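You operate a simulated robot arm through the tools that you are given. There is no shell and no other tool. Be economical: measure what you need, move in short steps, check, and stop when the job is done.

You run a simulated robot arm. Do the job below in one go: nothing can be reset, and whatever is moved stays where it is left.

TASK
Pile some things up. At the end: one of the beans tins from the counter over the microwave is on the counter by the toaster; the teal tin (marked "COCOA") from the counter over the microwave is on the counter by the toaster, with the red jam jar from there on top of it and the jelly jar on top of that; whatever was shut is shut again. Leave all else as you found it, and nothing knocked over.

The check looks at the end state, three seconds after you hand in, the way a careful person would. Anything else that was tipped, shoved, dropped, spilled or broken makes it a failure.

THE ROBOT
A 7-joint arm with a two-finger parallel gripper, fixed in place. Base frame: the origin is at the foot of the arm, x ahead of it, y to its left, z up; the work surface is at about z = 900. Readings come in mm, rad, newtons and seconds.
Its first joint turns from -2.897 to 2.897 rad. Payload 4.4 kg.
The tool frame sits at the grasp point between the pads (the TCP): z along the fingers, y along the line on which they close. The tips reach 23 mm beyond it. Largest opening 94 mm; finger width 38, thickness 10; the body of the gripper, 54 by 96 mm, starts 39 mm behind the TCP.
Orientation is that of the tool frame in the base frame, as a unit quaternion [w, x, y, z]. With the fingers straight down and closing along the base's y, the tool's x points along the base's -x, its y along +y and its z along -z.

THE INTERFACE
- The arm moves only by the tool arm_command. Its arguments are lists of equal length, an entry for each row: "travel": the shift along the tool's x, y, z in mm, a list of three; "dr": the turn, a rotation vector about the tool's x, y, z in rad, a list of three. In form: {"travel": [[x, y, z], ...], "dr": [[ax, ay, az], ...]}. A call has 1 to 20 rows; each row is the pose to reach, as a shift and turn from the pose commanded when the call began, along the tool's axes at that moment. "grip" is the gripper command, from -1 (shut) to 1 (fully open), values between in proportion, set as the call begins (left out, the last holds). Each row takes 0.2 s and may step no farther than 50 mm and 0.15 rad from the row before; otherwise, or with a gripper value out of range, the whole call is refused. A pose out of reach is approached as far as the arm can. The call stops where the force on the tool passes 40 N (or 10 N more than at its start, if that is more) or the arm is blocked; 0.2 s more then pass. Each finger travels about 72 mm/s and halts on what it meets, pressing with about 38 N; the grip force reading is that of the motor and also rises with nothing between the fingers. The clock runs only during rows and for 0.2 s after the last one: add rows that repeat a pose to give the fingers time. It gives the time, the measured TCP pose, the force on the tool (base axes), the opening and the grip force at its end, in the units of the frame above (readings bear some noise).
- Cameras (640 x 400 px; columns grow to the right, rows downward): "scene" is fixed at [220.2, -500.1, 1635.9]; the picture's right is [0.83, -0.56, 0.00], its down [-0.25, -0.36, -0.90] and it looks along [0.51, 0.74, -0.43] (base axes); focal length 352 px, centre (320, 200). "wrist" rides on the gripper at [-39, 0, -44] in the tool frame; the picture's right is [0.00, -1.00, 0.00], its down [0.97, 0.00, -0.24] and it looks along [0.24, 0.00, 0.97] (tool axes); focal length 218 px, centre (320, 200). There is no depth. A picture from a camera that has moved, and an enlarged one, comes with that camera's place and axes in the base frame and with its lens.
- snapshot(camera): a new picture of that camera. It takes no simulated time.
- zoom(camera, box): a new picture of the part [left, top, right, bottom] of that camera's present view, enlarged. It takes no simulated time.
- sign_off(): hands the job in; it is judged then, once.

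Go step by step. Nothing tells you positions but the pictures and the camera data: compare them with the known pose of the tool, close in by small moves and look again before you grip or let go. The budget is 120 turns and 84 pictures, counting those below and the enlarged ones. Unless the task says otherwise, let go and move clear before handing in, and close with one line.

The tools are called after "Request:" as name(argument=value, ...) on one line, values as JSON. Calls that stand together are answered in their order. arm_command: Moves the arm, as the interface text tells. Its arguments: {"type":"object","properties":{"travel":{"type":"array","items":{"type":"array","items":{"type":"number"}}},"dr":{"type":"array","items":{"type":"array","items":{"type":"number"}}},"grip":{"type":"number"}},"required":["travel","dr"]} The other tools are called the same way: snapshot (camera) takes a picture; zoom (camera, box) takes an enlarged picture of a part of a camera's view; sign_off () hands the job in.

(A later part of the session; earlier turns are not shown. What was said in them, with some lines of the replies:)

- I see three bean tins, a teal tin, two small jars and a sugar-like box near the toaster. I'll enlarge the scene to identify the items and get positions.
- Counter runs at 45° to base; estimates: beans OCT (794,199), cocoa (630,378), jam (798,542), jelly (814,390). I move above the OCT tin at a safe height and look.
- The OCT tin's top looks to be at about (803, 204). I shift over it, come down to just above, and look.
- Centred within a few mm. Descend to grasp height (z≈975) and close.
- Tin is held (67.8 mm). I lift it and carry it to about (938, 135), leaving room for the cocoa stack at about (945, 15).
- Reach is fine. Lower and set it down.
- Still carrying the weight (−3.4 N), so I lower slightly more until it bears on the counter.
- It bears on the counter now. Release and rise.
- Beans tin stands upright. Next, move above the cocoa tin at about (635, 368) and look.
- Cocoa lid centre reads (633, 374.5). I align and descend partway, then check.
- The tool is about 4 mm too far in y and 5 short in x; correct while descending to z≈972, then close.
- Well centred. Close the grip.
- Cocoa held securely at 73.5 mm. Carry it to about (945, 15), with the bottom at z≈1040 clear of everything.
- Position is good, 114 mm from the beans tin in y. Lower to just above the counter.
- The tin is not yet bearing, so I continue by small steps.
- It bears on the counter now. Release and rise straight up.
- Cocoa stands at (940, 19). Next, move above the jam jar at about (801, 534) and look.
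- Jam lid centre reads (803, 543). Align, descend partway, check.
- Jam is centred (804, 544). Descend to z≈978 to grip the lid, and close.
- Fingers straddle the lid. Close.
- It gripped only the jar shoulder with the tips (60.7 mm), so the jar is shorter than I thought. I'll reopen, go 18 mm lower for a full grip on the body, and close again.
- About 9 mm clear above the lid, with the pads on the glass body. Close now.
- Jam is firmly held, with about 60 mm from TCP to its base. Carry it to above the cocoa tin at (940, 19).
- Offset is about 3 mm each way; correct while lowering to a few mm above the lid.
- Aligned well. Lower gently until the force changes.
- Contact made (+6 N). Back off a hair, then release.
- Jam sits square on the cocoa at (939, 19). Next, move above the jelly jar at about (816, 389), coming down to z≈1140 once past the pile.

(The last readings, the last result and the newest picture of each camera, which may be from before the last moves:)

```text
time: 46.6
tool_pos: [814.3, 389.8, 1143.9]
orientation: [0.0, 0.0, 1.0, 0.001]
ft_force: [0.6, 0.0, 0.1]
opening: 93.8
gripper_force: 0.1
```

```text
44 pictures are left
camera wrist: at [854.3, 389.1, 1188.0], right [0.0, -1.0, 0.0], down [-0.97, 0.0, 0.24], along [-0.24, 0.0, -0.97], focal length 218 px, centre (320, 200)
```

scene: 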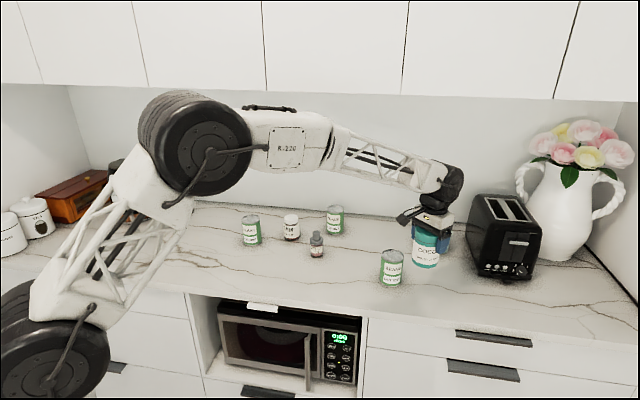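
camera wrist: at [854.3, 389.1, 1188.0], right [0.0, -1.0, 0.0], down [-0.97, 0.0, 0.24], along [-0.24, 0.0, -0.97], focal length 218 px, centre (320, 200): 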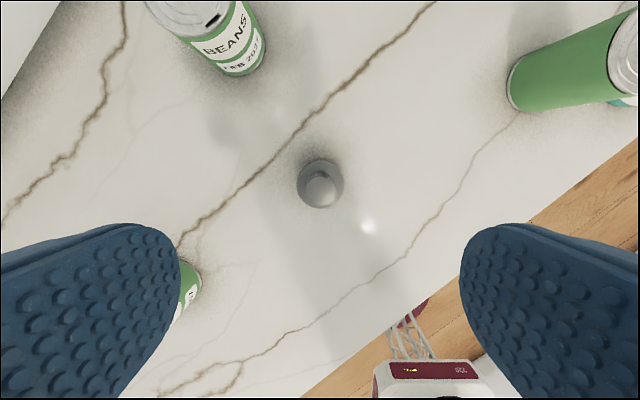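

Jelly knob centre reads (817, 387). Align, descend to z≈1015, check.

Request:
arm_command(travel=[[-2.5, -2, 30], [-2.5, -3, 65], [-2.5, -4, 100], [-2.5, -4.5, 129], [-2.5, -4.5, 129]], dr=[[0, 0, 0], [0, 0, 0], [0, 0, 0], [0, 0, 0], [0, 0, 0]])

Request:
snapshot(camera="wrist")

Request:
zoom(camera="scene", box=[276, 210, 356, 260])

```text
time: 47.8
tool_pos: [817.2, 384.5, 1013.9]
orientation: [0.0, 0.0, 1.0, 0.0]
ft_force: [-0.3, 0.8, 0.2]
opening: 94.1
gripper_force: 0.1
```

```text
43 pictures are left
camera wrist: at [856.8, 384.4, 1057.0], right [0.0, -1.0, 0.0], down [-0.97, 0.0, 0.24], along [-0.24, 0.0, -0.97], focal length 218 px, centre (320, 200)
```

wrist: 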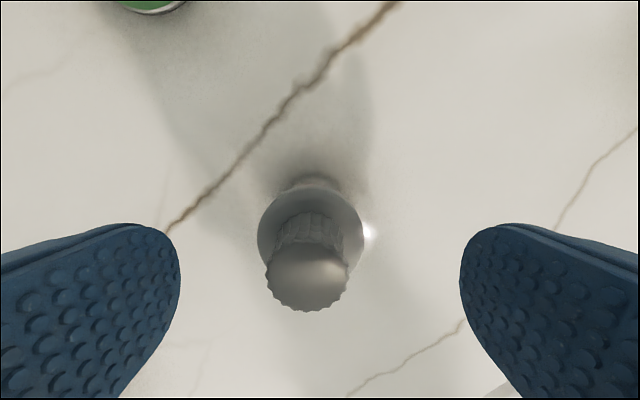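

```text
8.00 times, centred on (316, 235) of scene
camera zoom: at [220.2, -500.1, 1635.9], right [0.83, -0.56, 0.0], down [-0.25, -0.36, -0.9], along [0.51, 0.74, -0.43], focal length 2813 px, centre (352, -80)
```

zoom: 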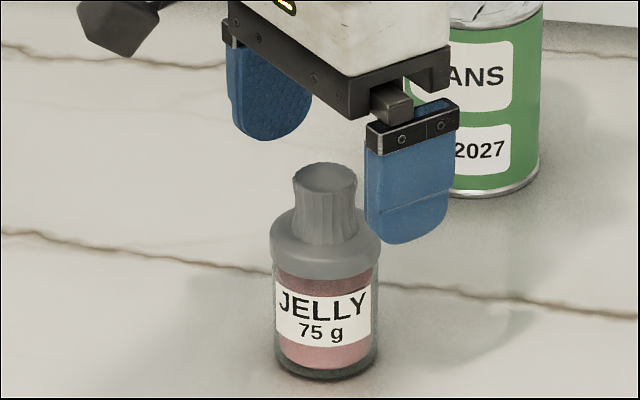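

Jelly axis about (815, 388.6). Correct and descend to z≈958, so the pads take the wide collar while the gripper body stays above the knob.

Request:
arm_command(travel=[[2, 4, 0], [2, 4, 20], [2, 3.5, 40], [2, 3.5, 55], [2, 3.5, 55]], dr=[[0, 0, 0], [0, 0, 0], [0, 0, 0], [0, 0, 0], [0, 0, 0]])

Request:
snapshot(camera="wrist")

Request:
zoom(camera="scene", box=[276, 210, 356, 260])

```text
time: 49.0
tool_pos: [813.7, 386.5, 961.8]
orientation: [0.0, 0.0, 1.0, 0.0]
ft_force: [-0.3, 1.1, 0.1]
opening: 94.0
gripper_force: 0.1
```

```text
41 pictures are left
camera wrist: at [854.1, 387.1, 1004.6], right [0.0, -1.0, 0.0], down [-0.97, 0.0, 0.24], along [-0.24, 0.0, -0.97], focal length 218 px, centre (320, 200)
```

wrist: 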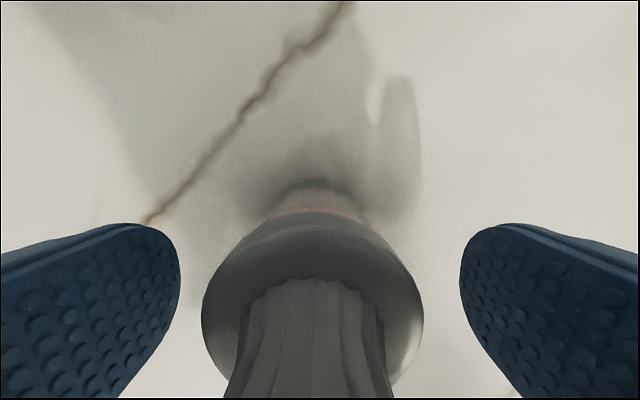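

```text
8.00 times, centred on (316, 235) of scene
camera zoom: at [220.2, -500.1, 1635.9], right [0.83, -0.56, 0.0], down [-0.25, -0.36, -0.9], along [0.51, 0.74, -0.43], focal length 2813 px, centre (352, -80)
```

zoom: 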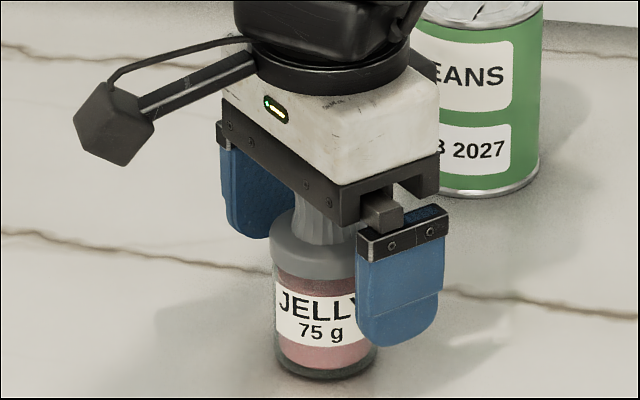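

Request:
arm_command(travel=[[-2, 1.5, 2], [-2, 1.5, 2]], dr=[[0, 0, 0], [0, 0, 0]])

Request:
arm_command(travel=[[0, 0, 0], [0, 0, 0], [0, 0, 0], [0, 0, 0], [0, 0, 0]], dr=[[0, 0, 0], [0, 0, 0], [0, 0, 0], [0, 0, 0], [0, 0, 0]], grip=-1)

Request:
snapshot(camera="wrist")

Request:
zoom(camera="scene", box=[276, 210, 356, 260])

```text
time: 49.6
tool_pos: [817.5, 389.7, 960.5]
orientation: [0.0, 0.001, 1.0, 0.0]
ft_force: [-0.4, -0.1, 0.7]
opening: 93.8
gripper_force: 0.0
```

```text
time: 50.8
tool_pos: [817.5, 389.5, 959.5]
orientation: [0.0, 0.0, 1.0, 0.0]
ft_force: [0.7, 0.2, 0.7]
opening: 46.8
gripper_force: 38.1
```

```text
39 pictures are left
camera wrist: at [857.1, 388.5, 1002.7], right [0.0, -1.0, 0.0], down [-0.97, 0.0, 0.24], along [-0.24, 0.0, -0.97], focal length 218 px, centre (320, 200)
```

wrist: 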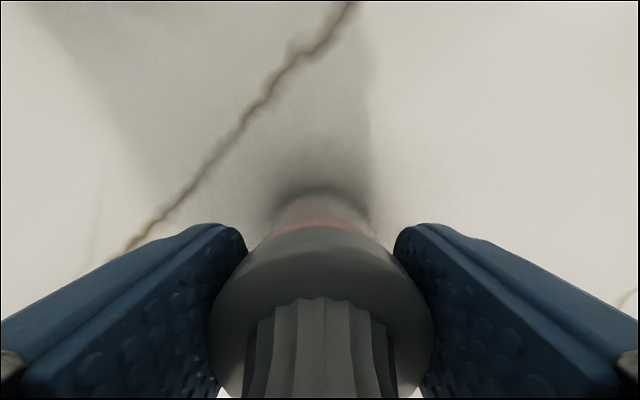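

```text
8.00 times, centred on (316, 235) of scene
camera zoom: at [220.2, -500.1, 1635.9], right [0.83, -0.56, 0.0], down [-0.25, -0.36, -0.9], along [0.51, 0.74, -0.43], focal length 2813 px, centre (352, -80)
```

zoom: 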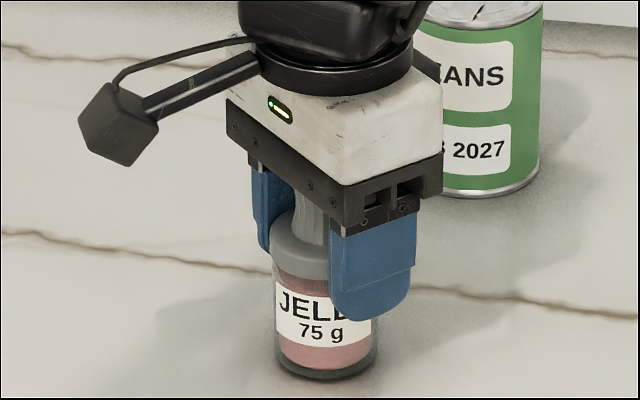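

Jelly is gripped (46.8 mm). Lift straight up, then carry above the pile.

Request:
arm_command(travel=[[0, 0, -10], [0, 0, -40], [0, 0, -80], [0, 0, -125], [0, 0, -170], [0, 0, -215], [0, 0, -260], [0, 0, -275], [0, 0, -275]], dr=[[0, 0, 0], [0, 0, 0], [0, 0, 0], [0, 0, 0], [0, 0, 0], [0, 0, 0], [0, 0, 0], [0, 0, 0], [0, 0, 0]])

Request:
arm_command(travel=[[-14, -41, 0], [-28, -82, 0], [-42, -123, 0], [-56, -164, 0], [-70, -205, 0], [-84, -246, 0], [-98, -287, 0], [-112, -328, 0], [-120, -355, 0], [-122, -366, 0], [-122, -366, 0]], dr=[[0, 0, 0], [0, 0, 0], [0, 0, 0], [0, 0, 0], [0, 0, 0], [0, 0, 0], [0, 0, 0], [0, 0, 0], [0, 0, 0], [0, 0, 0], [0, 0, 0]])

Request:
zoom(camera="scene", box=[340, 150, 500, 250])

Request:
snapshot(camera="wrist")

```text
time: 52.8
tool_pos: [819.0, 387.6, 1230.0]
orientation: [-0.003, 0.0, 1.0, -0.001]
ft_force: [-0.2, 0.6, -1.4]
opening: 47.1
gripper_force: 37.5
```

```text
time: 55.2
tool_pos: [940.6, 21.6, 1233.7]
orientation: [0.001, 0.0, 1.0, -0.001]
ft_force: [-0.2, -0.3, -1.3]
opening: 47.3
gripper_force: 38.1
```

```text
4.00 times, centred on (420, 200) of scene
camera zoom: at [220.2, -500.1, 1635.9], right [0.83, -0.56, 0.0], down [-0.25, -0.36, -0.9], along [0.51, 0.74, -0.43], focal length 1406 px, centre (-80, 200)
```

zoom: 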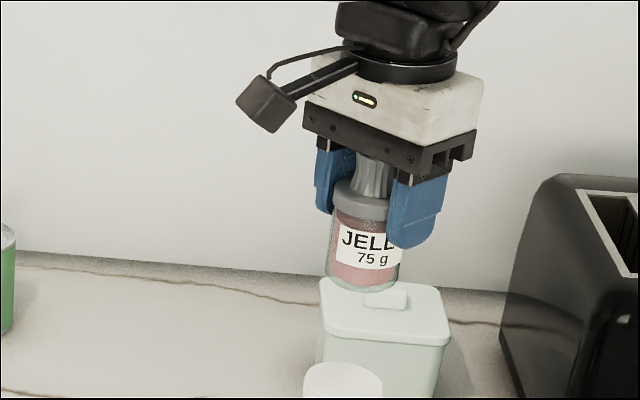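

```text
36 pictures are left
camera wrist: at [980.2, 20.5, 1276.3], right [0.0, -1.0, 0.0], down [-0.97, 0.0, 0.24], along [-0.24, 0.0, -0.97], focal length 218 px, centre (320, 200)
```

wrist: 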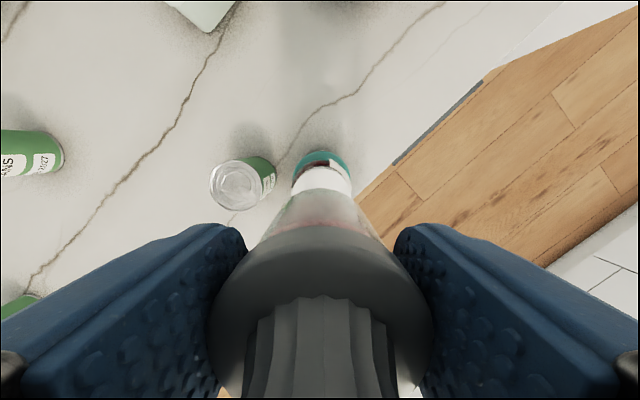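

Over the pile; lower to about 15 mm above the jam lid, trimming 2 mm in x and y.

Request:
arm_command(travel=[[1, -2, 20], [1, -2.5, 40], [1, -2.5, 55], [1, -2.5, 66], [1, -2.5, 66]], dr=[[0, 0, 0], [0, 0, 0], [0, 0, 0], [0, 0, 0], [0, 0, 0]])

Request:
zoom(camera="scene", box=[370, 190, 482, 260])

Request:
snapshot(camera="wrist")

```text
time: 56.4
tool_pos: [938.5, 19.1, 1168.8]
orientation: [0.0, 0.0, 1.0, 0.0]
ft_force: [0.2, -0.2, -2.3]
opening: 46.9
gripper_force: 37.8
```

```text
5.71 times, centred on (426, 225) of scene
camera zoom: at [220.2, -500.1, 1635.9], right [0.83, -0.56, 0.0], down [-0.25, -0.36, -0.9], along [0.51, 0.74, -0.43], focal length 2009 px, centre (-286, 57)
```

zoom: 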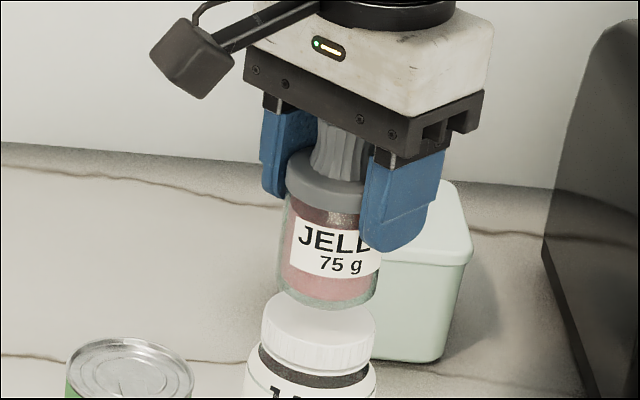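

```text
34 pictures are left
camera wrist: at [977.7, 19.1, 1212.0], right [0.0, -1.0, 0.0], down [-0.97, 0.0, 0.24], along [-0.24, 0.0, -0.97], focal length 218 px, centre (320, 200)
```

wrist: 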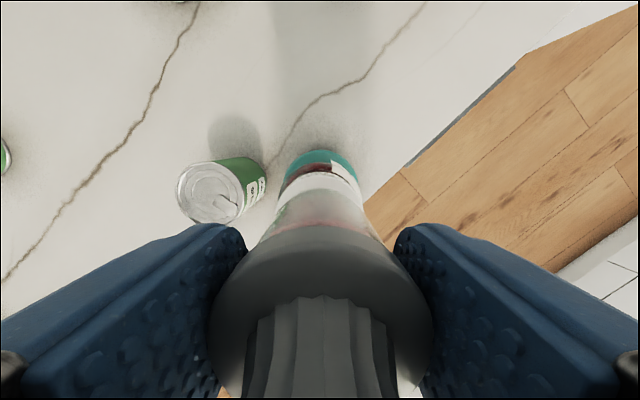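

Request:
arm_command(travel=[[1.5, 0.5, 7], [1.5, 0.5, 13], [1.5, 0.5, 13]], dr=[[0, 0, 0], [0, 0, 0], [0, 0, 0]])

Request:
zoom(camera="scene", box=[390, 210, 470, 260])

```text
time: 57.2
tool_pos: [938.7, 20.2, 1156.9]
orientation: [0.001, 0.0, 1.0, 0.0]
ft_force: [0.2, 0.3, -1.5]
opening: 47.2
gripper_force: 38.0
```

```text
8.00 times, centred on (430, 235) of scene
camera zoom: at [220.2, -500.1, 1635.9], right [0.83, -0.56, 0.0], down [-0.25, -0.36, -0.9], along [0.51, 0.74, -0.43], focal length 2813 px, centre (-560, -80)
```

zoom: 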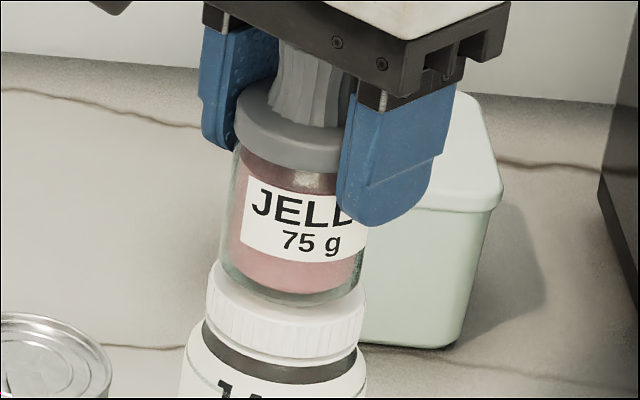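

Alignment looks good. Lower slowly until contact.

Request:
arm_command(travel=[[0, 0, 2], [0, 0, 4], [0, 0, 5], [0, 0, 5]], dr=[[0, 0, 0], [0, 0, 0], [0, 0, 0], [0, 0, 0]])

Request:
zoom(camera="scene", box=[390, 210, 470, 260])

```text
time: 58.2
tool_pos: [937.0, 20.7, 1152.2]
orientation: [0.001, 0.0, 1.0, -0.001]
ft_force: [-2.2, -1.2, 16.0]
opening: 47.2
gripper_force: 38.0
```

```text
8.00 times, centred on (430, 235) of scene
camera zoom: at [220.2, -500.1, 1635.9], right [0.83, -0.56, 0.0], down [-0.25, -0.36, -0.9], along [0.51, 0.74, -0.43], focal length 2813 px, centre (-560, -80)
```

zoom: 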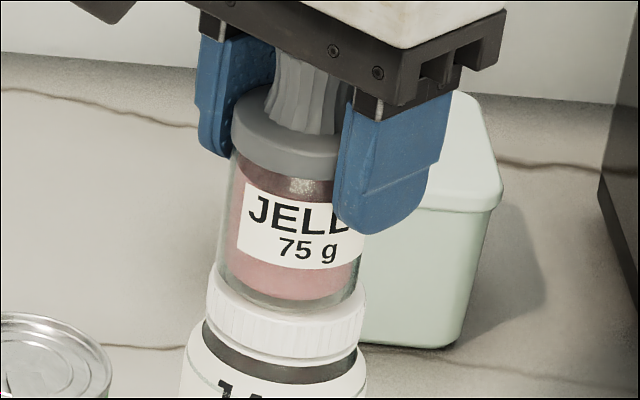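

Contact (16 N). Ease up slightly to unload.

Request:
arm_command(travel=[[0, 0, -1], [0, 0, -1.3], [0, 0, -1.3]], dr=[[0, 0, 0], [0, 0, 0], [0, 0, 0]])

```text
time: 59.0
tool_pos: [936.7, 20.0, 1152.4]
orientation: [0.0, 0.001, 1.0, 0.0]
ft_force: [1.5, 2.2, 7.7]
opening: 47.4
gripper_force: 37.9
```

Request:
arm_command(travel=[[0, 0, -0.8], [0, 0, -0.8]], dr=[[0, 0, 0], [0, 0, 0]])

Request:
arm_command(travel=[[0, 0, 0], [0, 0, 0], [0, 0, 0], [0, 0, 0]], dr=[[0, 0, 0], [0, 0, 0], [0, 0, 0], [0, 0, 0]], grip=1)

Request:
zoom(camera="scene", box=[370, 200, 482, 270])

```text
time: 59.6
tool_pos: [936.4, 19.6, 1151.9]
orientation: [-0.001, 0.0, 1.0, -0.001]
ft_force: [1.6, -0.6, 2.4]
opening: 46.8
gripper_force: 38.0
```

```text
time: 60.6
tool_pos: [936.5, 20.1, 1153.0]
orientation: [0.001, 0.0, 1.0, 0.0]
ft_force: [-0.8, 0.6, -0.4]
opening: 93.9
gripper_force: 0.0
```

```text
5.71 times, centred on (426, 235) of scene
camera zoom: at [220.2, -500.1, 1635.9], right [0.83, -0.56, 0.0], down [-0.25, -0.36, -0.9], along [0.51, 0.74, -0.43], focal length 2009 px, centre (-286, 0)
```

zoom: 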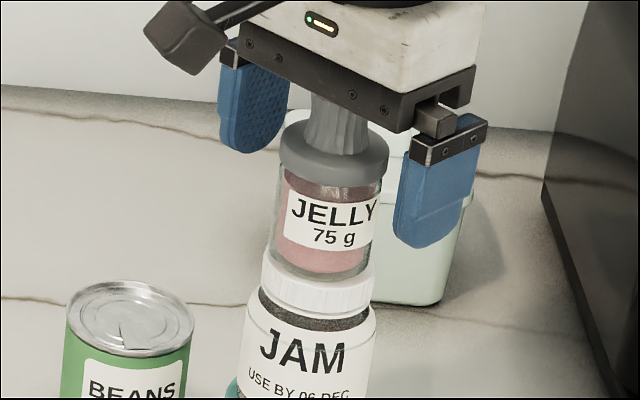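

Released and standing. Rise straight up clear of the pile, then back away.

Request:
arm_command(travel=[[0, 0, -20], [0, 0, -50], [0, 0, -90], [0, 0, -130], [0, 0, -160], [40, 20, -165], [80, 50, -165], [120, 80, -165], [160, 110, -165], [200, 140, -165], [200, 140, -165]], dr=[[0, 0, 0], [0, 0, 0], [0, 0, 0], [0, 0, 0], [0, 0, 0], [0, 0, 0], [0, 0, 0], [0, 0, 0], [0, 0, 0], [0, 0, 0], [0, 0, 0]])

Request:
snapshot(camera="scene")

Request:
zoom(camera="scene", box=[340, 195, 500, 295])

```text
time: 63.0
tool_pos: [739.8, 159.8, 1317.2]
orientation: [0.001, 0.0, 1.0, 0.0]
ft_force: [-0.5, -0.4, 0.4]
opening: 94.0
gripper_force: 0.1
```

```text
30 pictures are left
```

scene: 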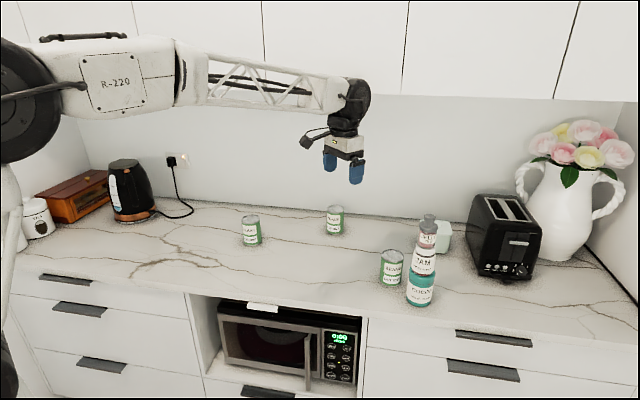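

```text
4.00 times, centred on (420, 245) of scene
camera zoom: at [220.2, -500.1, 1635.9], right [0.83, -0.56, 0.0], down [-0.25, -0.36, -0.9], along [0.51, 0.74, -0.43], focal length 1406 px, centre (-80, 20)
```

zoom: 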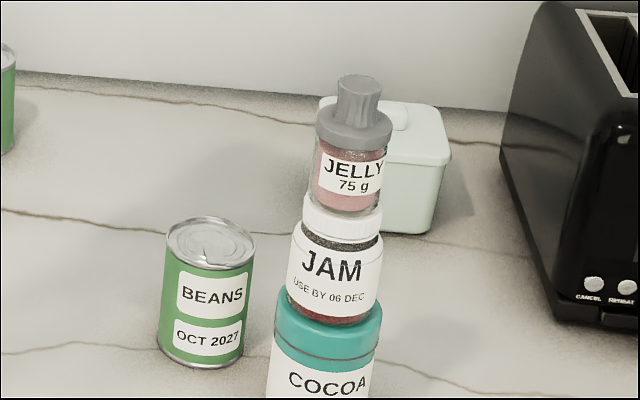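

The pile stands upright, the beans tin is next to it, the other two tins are untouched and the arm is clear. Handing in.

Request:
sign_off()

```text
The job is handed in.
```

The job is handed in. The OCT 2027 beans tin is on the counter by the toaster. Next to it stands the cocoa tin, with the jam jar on top and the jelly jar on top of that. Nothing was knocked over, I opened nothing, and the arm is clear.
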